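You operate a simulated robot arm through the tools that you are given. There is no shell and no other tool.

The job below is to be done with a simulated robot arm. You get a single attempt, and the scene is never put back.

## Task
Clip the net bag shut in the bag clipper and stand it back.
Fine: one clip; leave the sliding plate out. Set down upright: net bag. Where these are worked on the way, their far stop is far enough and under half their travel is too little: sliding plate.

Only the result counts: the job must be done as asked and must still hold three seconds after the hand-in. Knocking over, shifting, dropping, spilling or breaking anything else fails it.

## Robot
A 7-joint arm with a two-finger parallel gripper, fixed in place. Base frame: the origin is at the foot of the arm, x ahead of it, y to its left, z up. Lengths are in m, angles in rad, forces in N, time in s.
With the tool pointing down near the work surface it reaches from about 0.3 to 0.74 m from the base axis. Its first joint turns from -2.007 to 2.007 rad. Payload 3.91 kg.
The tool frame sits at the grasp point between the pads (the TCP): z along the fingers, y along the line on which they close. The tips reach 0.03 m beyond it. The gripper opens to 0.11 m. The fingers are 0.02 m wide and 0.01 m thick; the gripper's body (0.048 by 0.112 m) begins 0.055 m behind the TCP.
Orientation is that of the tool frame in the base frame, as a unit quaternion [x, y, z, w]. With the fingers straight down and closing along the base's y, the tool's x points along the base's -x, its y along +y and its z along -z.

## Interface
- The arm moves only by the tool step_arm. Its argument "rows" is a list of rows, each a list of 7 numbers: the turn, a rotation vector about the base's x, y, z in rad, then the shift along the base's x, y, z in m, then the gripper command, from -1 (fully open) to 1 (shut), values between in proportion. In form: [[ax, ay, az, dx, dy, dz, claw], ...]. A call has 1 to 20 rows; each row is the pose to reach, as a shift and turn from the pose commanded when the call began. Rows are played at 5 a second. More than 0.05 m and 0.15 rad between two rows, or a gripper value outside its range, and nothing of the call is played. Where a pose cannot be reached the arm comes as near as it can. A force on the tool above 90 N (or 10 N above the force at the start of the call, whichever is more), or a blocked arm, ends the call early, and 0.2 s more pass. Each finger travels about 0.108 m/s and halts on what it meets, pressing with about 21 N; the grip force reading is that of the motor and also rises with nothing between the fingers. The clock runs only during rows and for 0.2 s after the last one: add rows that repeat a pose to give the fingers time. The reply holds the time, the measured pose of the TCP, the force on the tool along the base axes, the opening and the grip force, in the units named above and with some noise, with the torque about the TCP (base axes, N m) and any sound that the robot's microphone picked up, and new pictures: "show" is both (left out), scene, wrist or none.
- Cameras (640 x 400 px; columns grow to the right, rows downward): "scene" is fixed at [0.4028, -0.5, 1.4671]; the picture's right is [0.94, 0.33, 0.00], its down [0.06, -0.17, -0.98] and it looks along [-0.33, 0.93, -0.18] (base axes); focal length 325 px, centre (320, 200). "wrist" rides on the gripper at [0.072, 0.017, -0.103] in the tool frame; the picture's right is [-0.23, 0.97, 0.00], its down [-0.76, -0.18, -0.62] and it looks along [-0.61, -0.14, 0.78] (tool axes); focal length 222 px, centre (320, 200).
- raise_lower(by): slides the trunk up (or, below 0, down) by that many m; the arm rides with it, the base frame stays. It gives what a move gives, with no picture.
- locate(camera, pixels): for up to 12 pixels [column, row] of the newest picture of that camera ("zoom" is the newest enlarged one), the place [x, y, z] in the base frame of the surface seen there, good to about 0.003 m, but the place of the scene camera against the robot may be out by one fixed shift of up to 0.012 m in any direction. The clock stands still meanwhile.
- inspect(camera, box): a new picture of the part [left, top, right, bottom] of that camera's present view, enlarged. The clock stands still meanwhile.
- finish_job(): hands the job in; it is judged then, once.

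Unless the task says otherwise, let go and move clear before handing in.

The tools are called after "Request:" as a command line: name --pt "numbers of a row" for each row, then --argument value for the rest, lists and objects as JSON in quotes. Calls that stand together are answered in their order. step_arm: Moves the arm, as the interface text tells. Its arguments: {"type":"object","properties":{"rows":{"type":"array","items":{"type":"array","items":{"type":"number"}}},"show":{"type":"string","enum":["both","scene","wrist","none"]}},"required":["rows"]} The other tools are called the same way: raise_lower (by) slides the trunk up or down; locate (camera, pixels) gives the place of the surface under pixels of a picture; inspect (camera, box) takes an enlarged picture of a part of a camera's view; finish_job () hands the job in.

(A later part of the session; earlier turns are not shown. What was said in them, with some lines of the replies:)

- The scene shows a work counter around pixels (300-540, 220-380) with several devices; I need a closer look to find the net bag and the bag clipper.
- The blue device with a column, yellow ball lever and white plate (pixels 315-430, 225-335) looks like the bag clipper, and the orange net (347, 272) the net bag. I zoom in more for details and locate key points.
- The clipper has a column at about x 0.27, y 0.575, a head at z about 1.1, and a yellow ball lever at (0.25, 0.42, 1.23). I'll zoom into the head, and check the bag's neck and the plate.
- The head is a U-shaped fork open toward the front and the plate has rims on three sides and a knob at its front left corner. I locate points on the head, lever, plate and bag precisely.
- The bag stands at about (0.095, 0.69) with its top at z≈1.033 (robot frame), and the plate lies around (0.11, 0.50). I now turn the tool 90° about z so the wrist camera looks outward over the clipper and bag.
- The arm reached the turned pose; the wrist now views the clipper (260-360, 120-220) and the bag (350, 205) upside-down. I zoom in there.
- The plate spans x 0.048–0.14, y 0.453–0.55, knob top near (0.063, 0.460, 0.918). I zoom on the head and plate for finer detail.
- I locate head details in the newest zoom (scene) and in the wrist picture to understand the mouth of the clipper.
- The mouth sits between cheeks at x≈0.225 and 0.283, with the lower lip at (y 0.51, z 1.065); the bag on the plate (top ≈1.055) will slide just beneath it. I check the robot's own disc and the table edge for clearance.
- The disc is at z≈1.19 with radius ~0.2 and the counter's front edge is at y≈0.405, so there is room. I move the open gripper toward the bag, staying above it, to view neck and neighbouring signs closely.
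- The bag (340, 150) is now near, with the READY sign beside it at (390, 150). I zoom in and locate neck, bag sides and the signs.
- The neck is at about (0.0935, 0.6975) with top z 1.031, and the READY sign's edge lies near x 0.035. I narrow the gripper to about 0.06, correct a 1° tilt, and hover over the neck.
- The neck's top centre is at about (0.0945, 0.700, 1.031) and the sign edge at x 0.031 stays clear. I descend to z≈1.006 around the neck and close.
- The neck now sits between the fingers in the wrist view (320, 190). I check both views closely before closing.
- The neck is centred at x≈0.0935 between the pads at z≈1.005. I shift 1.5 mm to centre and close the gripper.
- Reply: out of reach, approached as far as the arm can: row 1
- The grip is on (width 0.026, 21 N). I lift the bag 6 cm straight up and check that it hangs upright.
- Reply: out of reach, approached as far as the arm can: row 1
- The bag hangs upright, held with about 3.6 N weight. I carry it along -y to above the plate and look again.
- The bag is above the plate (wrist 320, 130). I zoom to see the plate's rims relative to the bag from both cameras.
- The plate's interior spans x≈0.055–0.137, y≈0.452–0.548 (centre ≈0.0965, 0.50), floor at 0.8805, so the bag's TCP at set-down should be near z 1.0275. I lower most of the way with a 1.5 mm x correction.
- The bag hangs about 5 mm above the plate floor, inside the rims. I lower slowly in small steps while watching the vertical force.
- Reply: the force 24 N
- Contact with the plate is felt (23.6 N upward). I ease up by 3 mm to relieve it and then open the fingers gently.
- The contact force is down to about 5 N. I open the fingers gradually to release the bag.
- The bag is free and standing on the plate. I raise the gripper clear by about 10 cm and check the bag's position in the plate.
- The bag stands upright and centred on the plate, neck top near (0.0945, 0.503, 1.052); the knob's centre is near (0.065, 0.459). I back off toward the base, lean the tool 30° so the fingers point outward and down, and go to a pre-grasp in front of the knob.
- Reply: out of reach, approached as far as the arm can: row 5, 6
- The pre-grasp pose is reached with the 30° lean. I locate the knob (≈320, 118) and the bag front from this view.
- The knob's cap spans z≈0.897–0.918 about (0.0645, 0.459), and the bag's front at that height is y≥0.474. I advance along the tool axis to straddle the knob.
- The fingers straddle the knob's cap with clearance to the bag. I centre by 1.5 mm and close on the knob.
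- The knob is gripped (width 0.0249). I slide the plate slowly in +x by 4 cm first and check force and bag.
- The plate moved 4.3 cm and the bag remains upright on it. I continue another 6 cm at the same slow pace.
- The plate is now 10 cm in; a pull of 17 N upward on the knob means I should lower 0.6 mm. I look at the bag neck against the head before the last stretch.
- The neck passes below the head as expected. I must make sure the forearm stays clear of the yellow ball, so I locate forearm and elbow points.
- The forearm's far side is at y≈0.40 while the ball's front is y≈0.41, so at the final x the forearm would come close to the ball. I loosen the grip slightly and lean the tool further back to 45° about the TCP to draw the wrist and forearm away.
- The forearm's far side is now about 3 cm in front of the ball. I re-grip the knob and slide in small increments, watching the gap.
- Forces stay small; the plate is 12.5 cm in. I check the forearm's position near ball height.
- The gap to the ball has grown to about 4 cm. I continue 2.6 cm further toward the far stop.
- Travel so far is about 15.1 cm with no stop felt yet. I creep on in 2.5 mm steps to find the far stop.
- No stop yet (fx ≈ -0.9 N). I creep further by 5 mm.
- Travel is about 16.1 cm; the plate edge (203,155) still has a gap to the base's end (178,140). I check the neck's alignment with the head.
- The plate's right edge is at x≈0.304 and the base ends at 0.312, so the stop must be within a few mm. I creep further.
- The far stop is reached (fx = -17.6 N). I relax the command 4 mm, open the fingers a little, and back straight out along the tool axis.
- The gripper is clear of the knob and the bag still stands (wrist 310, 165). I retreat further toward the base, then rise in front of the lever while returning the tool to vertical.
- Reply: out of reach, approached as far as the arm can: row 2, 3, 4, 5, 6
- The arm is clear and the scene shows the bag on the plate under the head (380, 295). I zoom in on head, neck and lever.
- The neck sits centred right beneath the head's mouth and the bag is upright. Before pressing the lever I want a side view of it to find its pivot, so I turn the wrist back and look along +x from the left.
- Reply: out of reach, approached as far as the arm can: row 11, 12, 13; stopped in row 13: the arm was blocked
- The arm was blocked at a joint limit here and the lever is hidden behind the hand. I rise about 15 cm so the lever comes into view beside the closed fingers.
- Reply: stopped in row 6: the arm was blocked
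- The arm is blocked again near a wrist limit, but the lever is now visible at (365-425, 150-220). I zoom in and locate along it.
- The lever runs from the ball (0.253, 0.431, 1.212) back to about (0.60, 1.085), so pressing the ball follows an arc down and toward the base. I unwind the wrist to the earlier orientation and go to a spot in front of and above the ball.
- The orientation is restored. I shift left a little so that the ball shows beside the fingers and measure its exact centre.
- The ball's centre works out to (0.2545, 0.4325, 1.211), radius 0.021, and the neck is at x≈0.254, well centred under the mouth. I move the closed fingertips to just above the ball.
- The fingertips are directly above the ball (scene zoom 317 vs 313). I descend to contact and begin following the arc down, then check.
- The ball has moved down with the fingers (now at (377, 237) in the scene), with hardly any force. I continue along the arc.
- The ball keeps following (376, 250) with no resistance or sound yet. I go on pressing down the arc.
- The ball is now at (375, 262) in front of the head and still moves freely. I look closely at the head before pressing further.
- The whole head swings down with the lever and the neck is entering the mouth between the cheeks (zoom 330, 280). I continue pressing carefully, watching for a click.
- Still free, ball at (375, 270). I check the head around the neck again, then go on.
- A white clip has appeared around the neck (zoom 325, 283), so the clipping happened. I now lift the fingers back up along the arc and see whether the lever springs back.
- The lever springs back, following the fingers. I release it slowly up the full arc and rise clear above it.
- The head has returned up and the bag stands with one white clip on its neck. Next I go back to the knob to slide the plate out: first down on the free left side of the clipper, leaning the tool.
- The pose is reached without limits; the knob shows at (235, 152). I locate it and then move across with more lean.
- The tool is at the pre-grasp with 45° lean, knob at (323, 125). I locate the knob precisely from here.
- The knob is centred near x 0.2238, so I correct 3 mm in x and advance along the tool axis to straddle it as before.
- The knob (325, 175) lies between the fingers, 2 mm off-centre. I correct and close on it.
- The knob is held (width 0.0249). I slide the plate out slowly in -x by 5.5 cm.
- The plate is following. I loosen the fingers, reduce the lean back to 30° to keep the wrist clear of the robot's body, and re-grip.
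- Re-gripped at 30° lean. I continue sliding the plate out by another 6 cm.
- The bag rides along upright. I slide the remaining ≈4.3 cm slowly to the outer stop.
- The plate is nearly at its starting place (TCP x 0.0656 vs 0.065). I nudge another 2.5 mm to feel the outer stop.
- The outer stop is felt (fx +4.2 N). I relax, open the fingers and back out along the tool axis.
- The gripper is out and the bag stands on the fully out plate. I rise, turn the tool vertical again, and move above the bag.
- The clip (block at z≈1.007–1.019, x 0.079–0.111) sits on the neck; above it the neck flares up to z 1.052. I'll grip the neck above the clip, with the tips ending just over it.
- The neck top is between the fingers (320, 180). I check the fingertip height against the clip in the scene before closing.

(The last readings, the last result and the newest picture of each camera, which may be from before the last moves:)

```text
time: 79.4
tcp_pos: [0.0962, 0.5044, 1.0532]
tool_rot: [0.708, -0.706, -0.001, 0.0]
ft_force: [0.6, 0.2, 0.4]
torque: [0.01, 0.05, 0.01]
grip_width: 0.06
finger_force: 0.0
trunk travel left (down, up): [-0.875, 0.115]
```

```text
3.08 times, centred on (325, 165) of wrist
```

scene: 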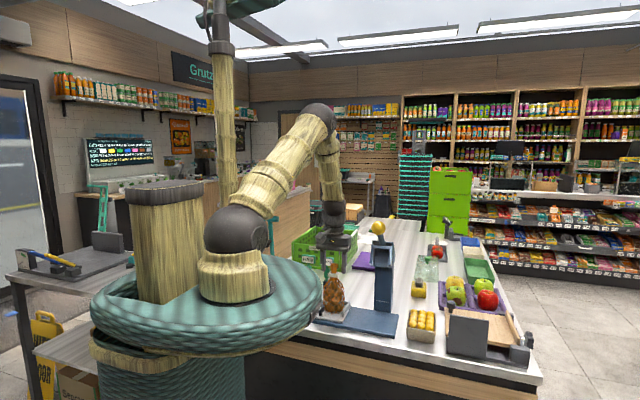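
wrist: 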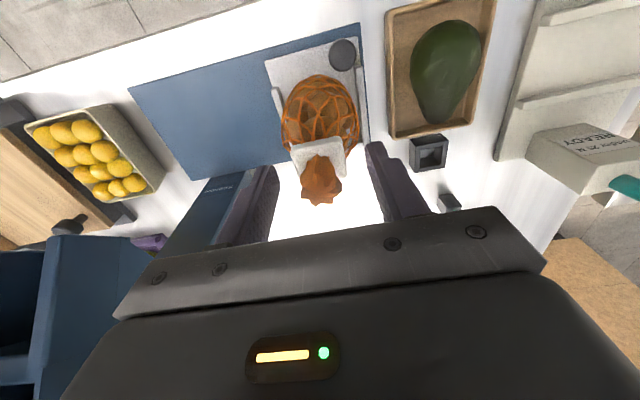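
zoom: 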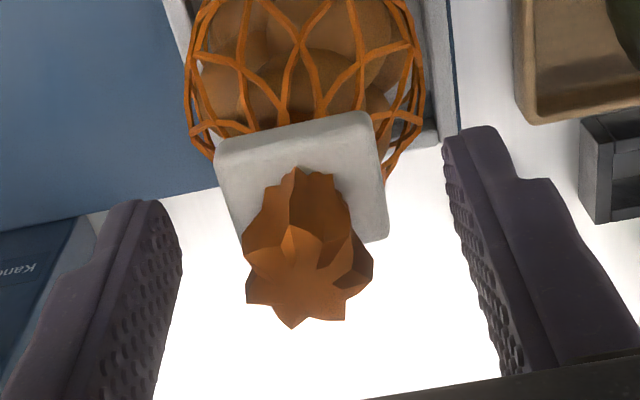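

The tips are just about at the clip's top, so I raise 3 mm and then close on the neck's flare.

Request:
step_arm --pt "0 0 0 0 0 0.003 -0.09" --pt "0 0 0 -0.0005 0 0.003 0.2" --pt "0 0 0 -0.0005 0 0.003 0.5" --pt "0 0 0 -0.0005 0 0.003 0.8" --pt "0 0 0 -0.0005 0 0.003 1" --pt "0 0 0 -0.0005 0 0.003 1"

```text
time: 80.8
tcp_pos: [0.0951, 0.5029, 1.0563]
tool_rot: [0.709, -0.705, 0.0, 0.0]
ft_force: [1.1, -1.4, 0.3]
torque: [-0.09, -0.32, -0.02]
grip_width: 0.0235
finger_force: 21.6
trunk travel left (down, up): [-0.875, 0.115]
```

scene: 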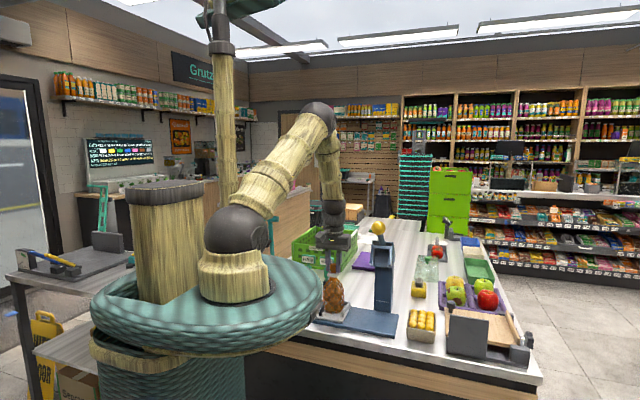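
wrist: 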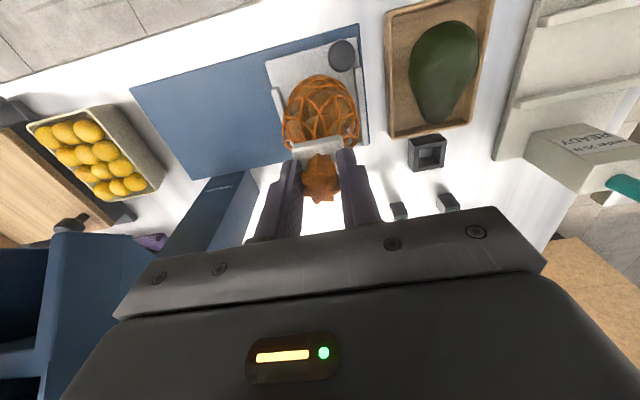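

The grip holds the neck (width 0.0235). I lift gently by 6 cm and verify that the bag comes along upright.

Request:
step_arm --pt "0 0 0 0 0 0.008 1" --pt "0 0 0 0 0 0.02 1" --pt "0 0 0 0 0 0.035 1" --pt "0 0 0 0 0 0.05 1" --pt "0 0 0 0 0 0.06 1" --pt "0 0 0 0 0 0.06 1"

```text
time: 82.2
tcp_pos: [0.0945, 0.5044, 1.1135]
tool_rot: [0.71, -0.705, -0.001, -0.001]
ft_force: [0.6, -0.3, -3.7]
torque: [-0.02, 0.0, 0.01]
grip_width: 0.0239
finger_force: 20.8
trunk travel left (down, up): [-0.875, 0.115]
```

scene: 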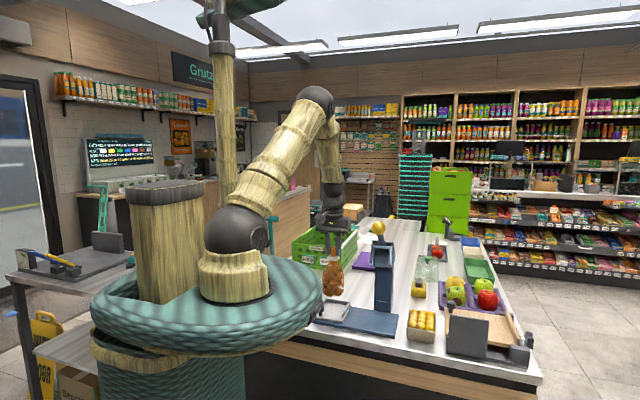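
wrist: 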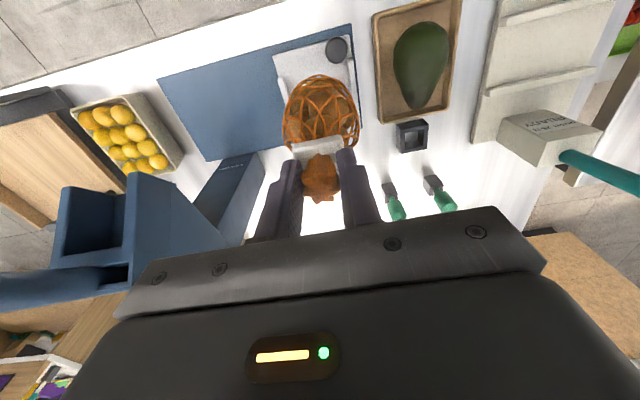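

The bag hangs from the gripper (−3.7 N). I carry it back along +y to its original spot at about (0.0945, 0.6985).

Request:
step_arm --pt "0 0 0 0 0.012 0 1" --pt "0 0 0 0 0.035 0 1" --pt "0 0 0 0 0.062 0 1" --pt "0 0 0 0 0.09 0 1" --pt "0 0 0 0 0.118 0 1" --pt "0 0 0 0 0.146 0 1" --pt "0 0 0 0 0.17 0 1" --pt "0 0 0 0 0.187 0 1" --pt "0 0 0 0 0.195 0 1" --pt "0 0 0 0 0.195 0 1"

```text
time: 84.4
tcp_pos: [0.0947, 0.6987, 1.1168]
tool_rot: [0.709, -0.705, -0.001, 0.0]
ft_force: [0.2, 0.0, -4.3]
torque: [-0.01, -0.03, -0.01]
grip_width: 0.0236
finger_force: 20.8
trunk travel left (down, up): [-0.875, 0.115]
```

scene: 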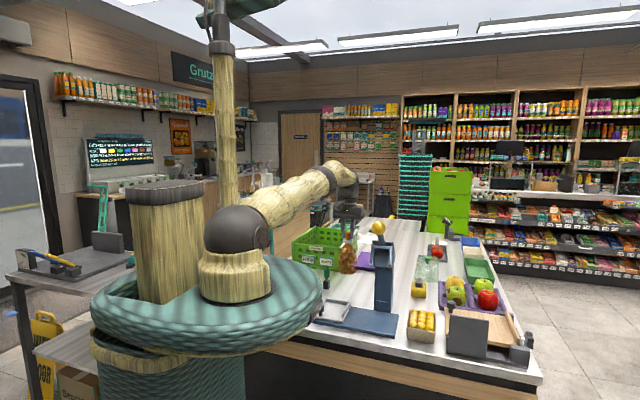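
wrist: 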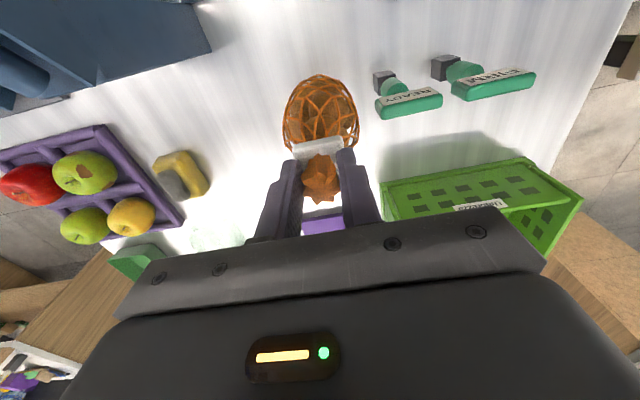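

I lower the bag toward the counter; set-down should occur near TCP z≈1.035. I go to about 1.044 first.

Request:
step_arm --pt "0 0 0 0 0 -0.015 1" --pt "0 0 0 0 0 -0.03 1" --pt "0 0 0 0 0 -0.045 1" --pt "0 0 0 0 0 -0.058 1" --pt "0 0 0 0 0 -0.068 1" --pt "0 0 0 0 0 -0.073 1" --pt "0 0 0 0 0 -0.073 1"

```text
time: 86.0
tcp_pos: [0.0956, 0.6986, 1.0427]
tool_rot: [0.709, -0.705, -0.002, 0.0]
ft_force: [0.2, -0.1, -3.5]
torque: [-0.01, -0.01, 0.03]
grip_width: 0.0234
finger_force: 20.7
trunk travel left (down, up): [-0.875, 0.115]
```

scene: 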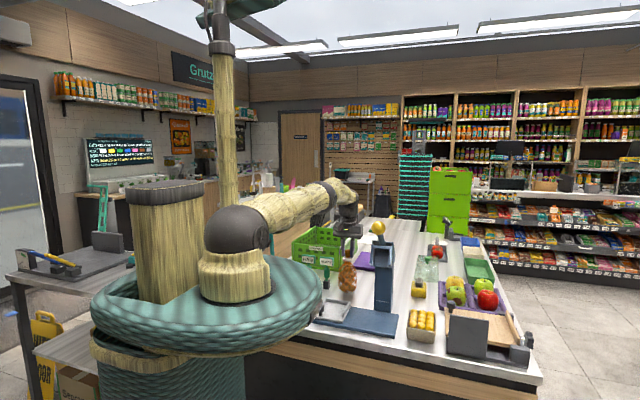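
wrist: 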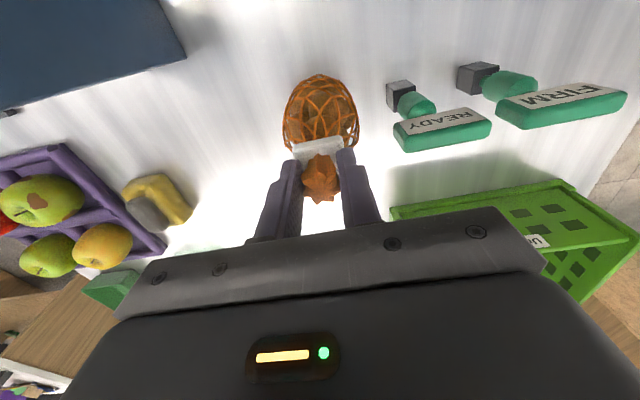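

No contact yet (−3.5 N). I lower another 6 mm slowly.

Request:
step_arm --pt "0 0 0 0 0 -0.002 1" --pt "0 0 0 0 0 -0.004 1" --pt "0 0 0 0 0 -0.0055 1" --pt "0 0 0 0 0 -0.0055 1" --show "none"

```text
time: 87.0
tcp_pos: [0.0943, 0.7001, 1.0377]
tool_rot: [0.709, -0.705, -0.001, 0.0]
ft_force: [-0.6, 0.2, -5.1]
torque: [-0.02, 0.02, -0.02]
grip_width: 0.0234
finger_force: 20.9
trunk travel left (down, up): [-0.875, 0.115]
```

Still hanging (−5 N). I lower 2 mm more in fine steps.

Request:
step_arm --pt "0 0 0 0 0 -0.001 1" --pt "0 0 0 0 0 -0.002 1" --pt "0 0 0 0 0 -0.002 1" --show "none"

```text
time: 87.8
tcp_pos: [0.0953, 0.6993, 1.0344]
tool_rot: [0.709, -0.706, -0.002, 0.0]
ft_force: [0.0, 0.7, -5.0]
torque: [-0.02, -0.07, 0.01]
grip_width: 0.0238
finger_force: 20.8
trunk travel left (down, up): [-0.875, 0.115]
```

Request:
step_arm --pt "0 0 0 0 0 -0.001 1" --pt "0 0 0 0 0 -0.002 1" --pt "0 0 0 0 0 -0.002 1" --show "scene"

```text
time: 88.6
tcp_pos: [0.0952, 0.7004, 1.0335]
tool_rot: [0.709, -0.705, -0.002, -0.001]
ft_force: [-0.8, -0.7, 2.1]
torque: [-0.27, -0.2, -0.08]
grip_width: 0.0235
finger_force: 20.8
trunk travel left (down, up): [-0.875, 0.115]
```

scene: 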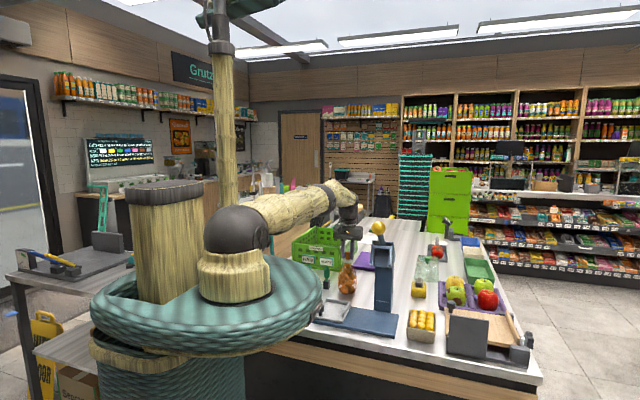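

The bag has just touched down (force went from −5 to +2 N). I open the fingers gradually.

Request:
step_arm --pt "0 0 0 0 0 -0.0003 0.8" --pt "0 0 0 0 0 -0.0003 0.55" --pt "0 0 0 0 0 0 0.4" --pt "0 0 0 0 0 0 0.2" --pt "0 0 0 0 0 0 0" --pt "0 0 0 0 0 0 0"

```text
time: 90.0
tcp_pos: [0.0947, 0.7005, 1.0337]
tool_rot: [0.709, -0.705, 0.0, 0.0]
ft_force: [0.7, -1.0, 0.6]
torque: [-0.01, 0.02, -0.03]
grip_width: 0.0551
finger_force: 0.1
trunk travel left (down, up): [-0.875, 0.115]
```

scene: 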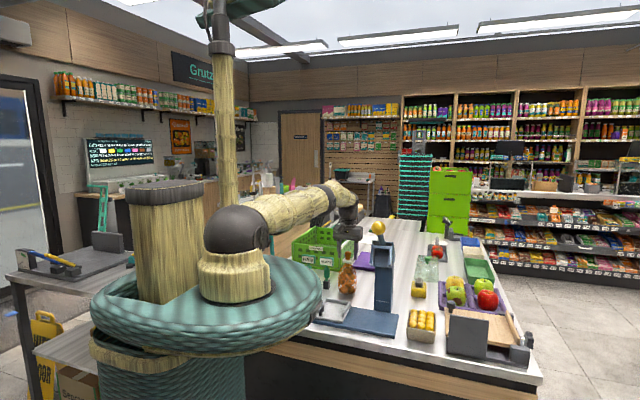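
wrist: 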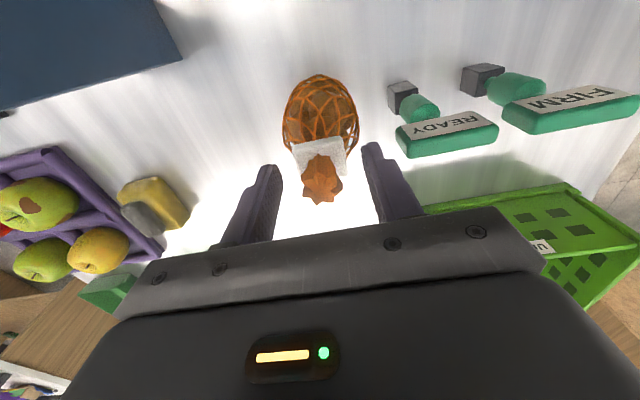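

The bag is released and stands at its old place. I raise the gripper straight up and then withdraw toward the base.

Request:
step_arm --pt "0 0 0 0 0 0.02 0" --pt "0 0 0 0 0 0.045 0" --pt "0 0 0 0 0 0.075 0" --pt "0 0 0 0 0 0.11 0" --pt "0 0 0 0 -0.03 0.14 0" --pt "0 0 0 0 -0.07 0.17 0" --pt "0 0 0 0 -0.11 0.2 0" --pt "0 0 0 0 -0.15 0.23 0" --pt "0 0 0 0 -0.19 0.25 0" --pt "0 0 0 0 -0.23 0.27 0" --pt "0 0 0 0 -0.23 0.27 0"

```text
time: 92.4
tcp_pos: [0.0933, 0.4701, 1.3036]
tool_rot: [0.709, -0.705, -0.001, 0.001]
ft_force: [-0.5, 0.4, -0.3]
torque: [-0.01, -0.02, 0.02]
grip_width: 0.0551
finger_force: 0.0
trunk travel left (down, up): [-0.875, 0.115]
```

scene: 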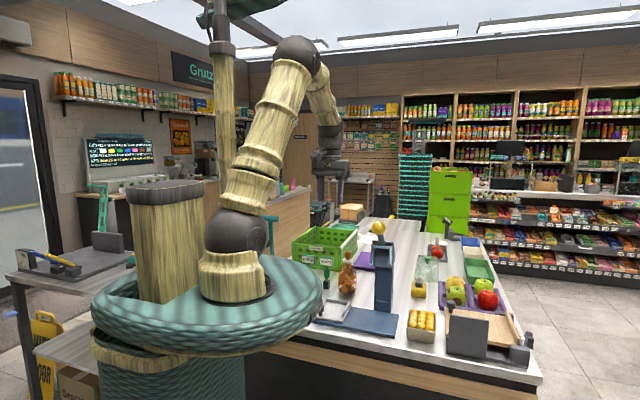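
wrist: 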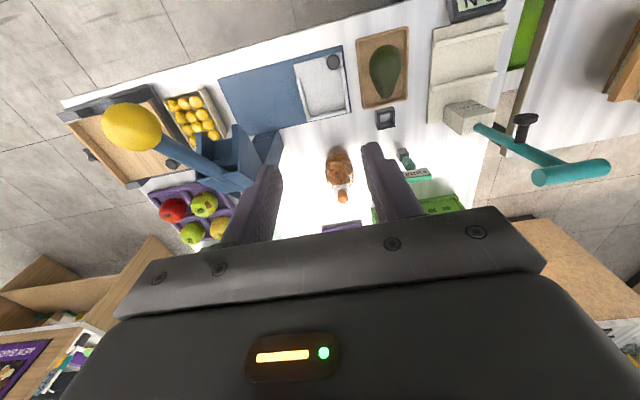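

Request:
inspect --camera "scene" --box '[305, 215, 435, 345]'

Request:
inspect --camera "scene" --box '[325, 245, 370, 300]'

Request:
inspect --camera "wrist" --box '[200, 40, 460, 230]'

Request:
locate --camera "wrist" --pixels '[[343, 197], [342, 192], [340, 182], [326, 170], [353, 166], [338, 155], [335, 62], [296, 65], [346, 105], [300, 118]]'

```text
3.08 times, centred on (370, 280) of scene
```

zoom: 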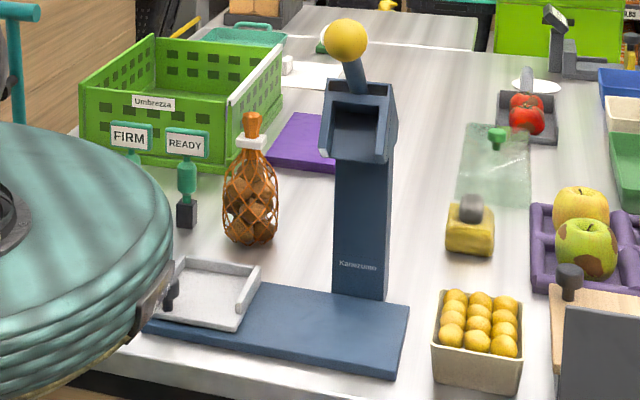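

```text
7.27 times, centred on (348, 272) of scene
```

zoom: 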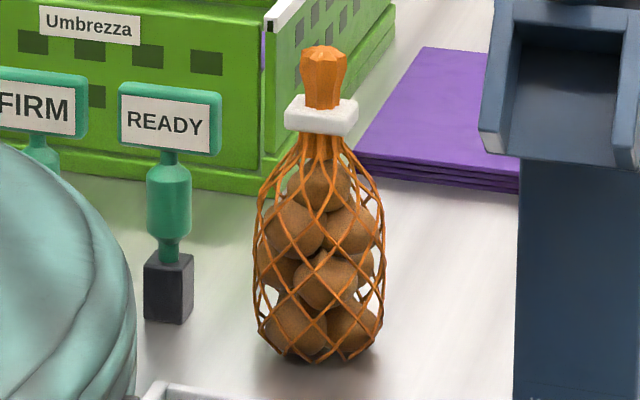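

```text
2.11 times, centred on (330, 135) of wrist
```

zoom: 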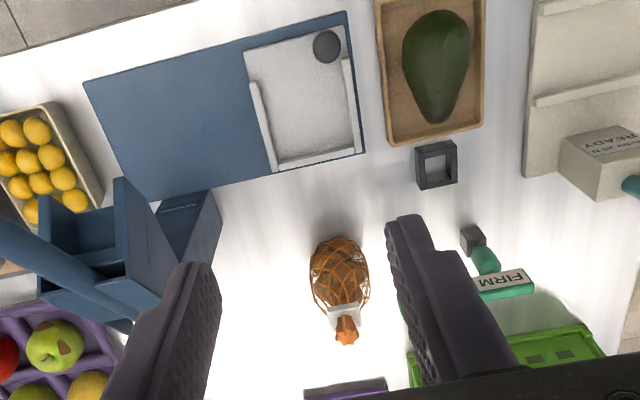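

```text
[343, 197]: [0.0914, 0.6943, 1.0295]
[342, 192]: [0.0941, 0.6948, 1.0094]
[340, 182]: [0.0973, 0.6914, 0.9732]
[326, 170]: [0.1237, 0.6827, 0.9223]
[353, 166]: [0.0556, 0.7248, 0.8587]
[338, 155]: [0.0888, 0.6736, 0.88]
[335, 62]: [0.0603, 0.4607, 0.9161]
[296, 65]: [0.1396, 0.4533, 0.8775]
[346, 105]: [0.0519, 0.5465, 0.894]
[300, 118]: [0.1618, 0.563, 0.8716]
```

The bag stands upright at its original place with a single clip on the neck (zoom 320, 115). The plate is fully out, the lever is back up, and the gripper is well clear at (0.093, 0.470, 1.304). I hand in the job.

Request:
finish_job

```text
The job is handed in.
```

The net bag is clipped shut with one clip and stands upright at its original spot on the counter. I set the bag on the plate, slid it in to its far stop, and pressed the lever once. A single white clip appeared on the neck.

The sliding plate is out at its outer stop, the lever sprang back up, and the gripper was well clear when I handed in. In the final pictures nothing else on the counter appeared to have moved. The hand-in was accepted, but I have no verdict on it.
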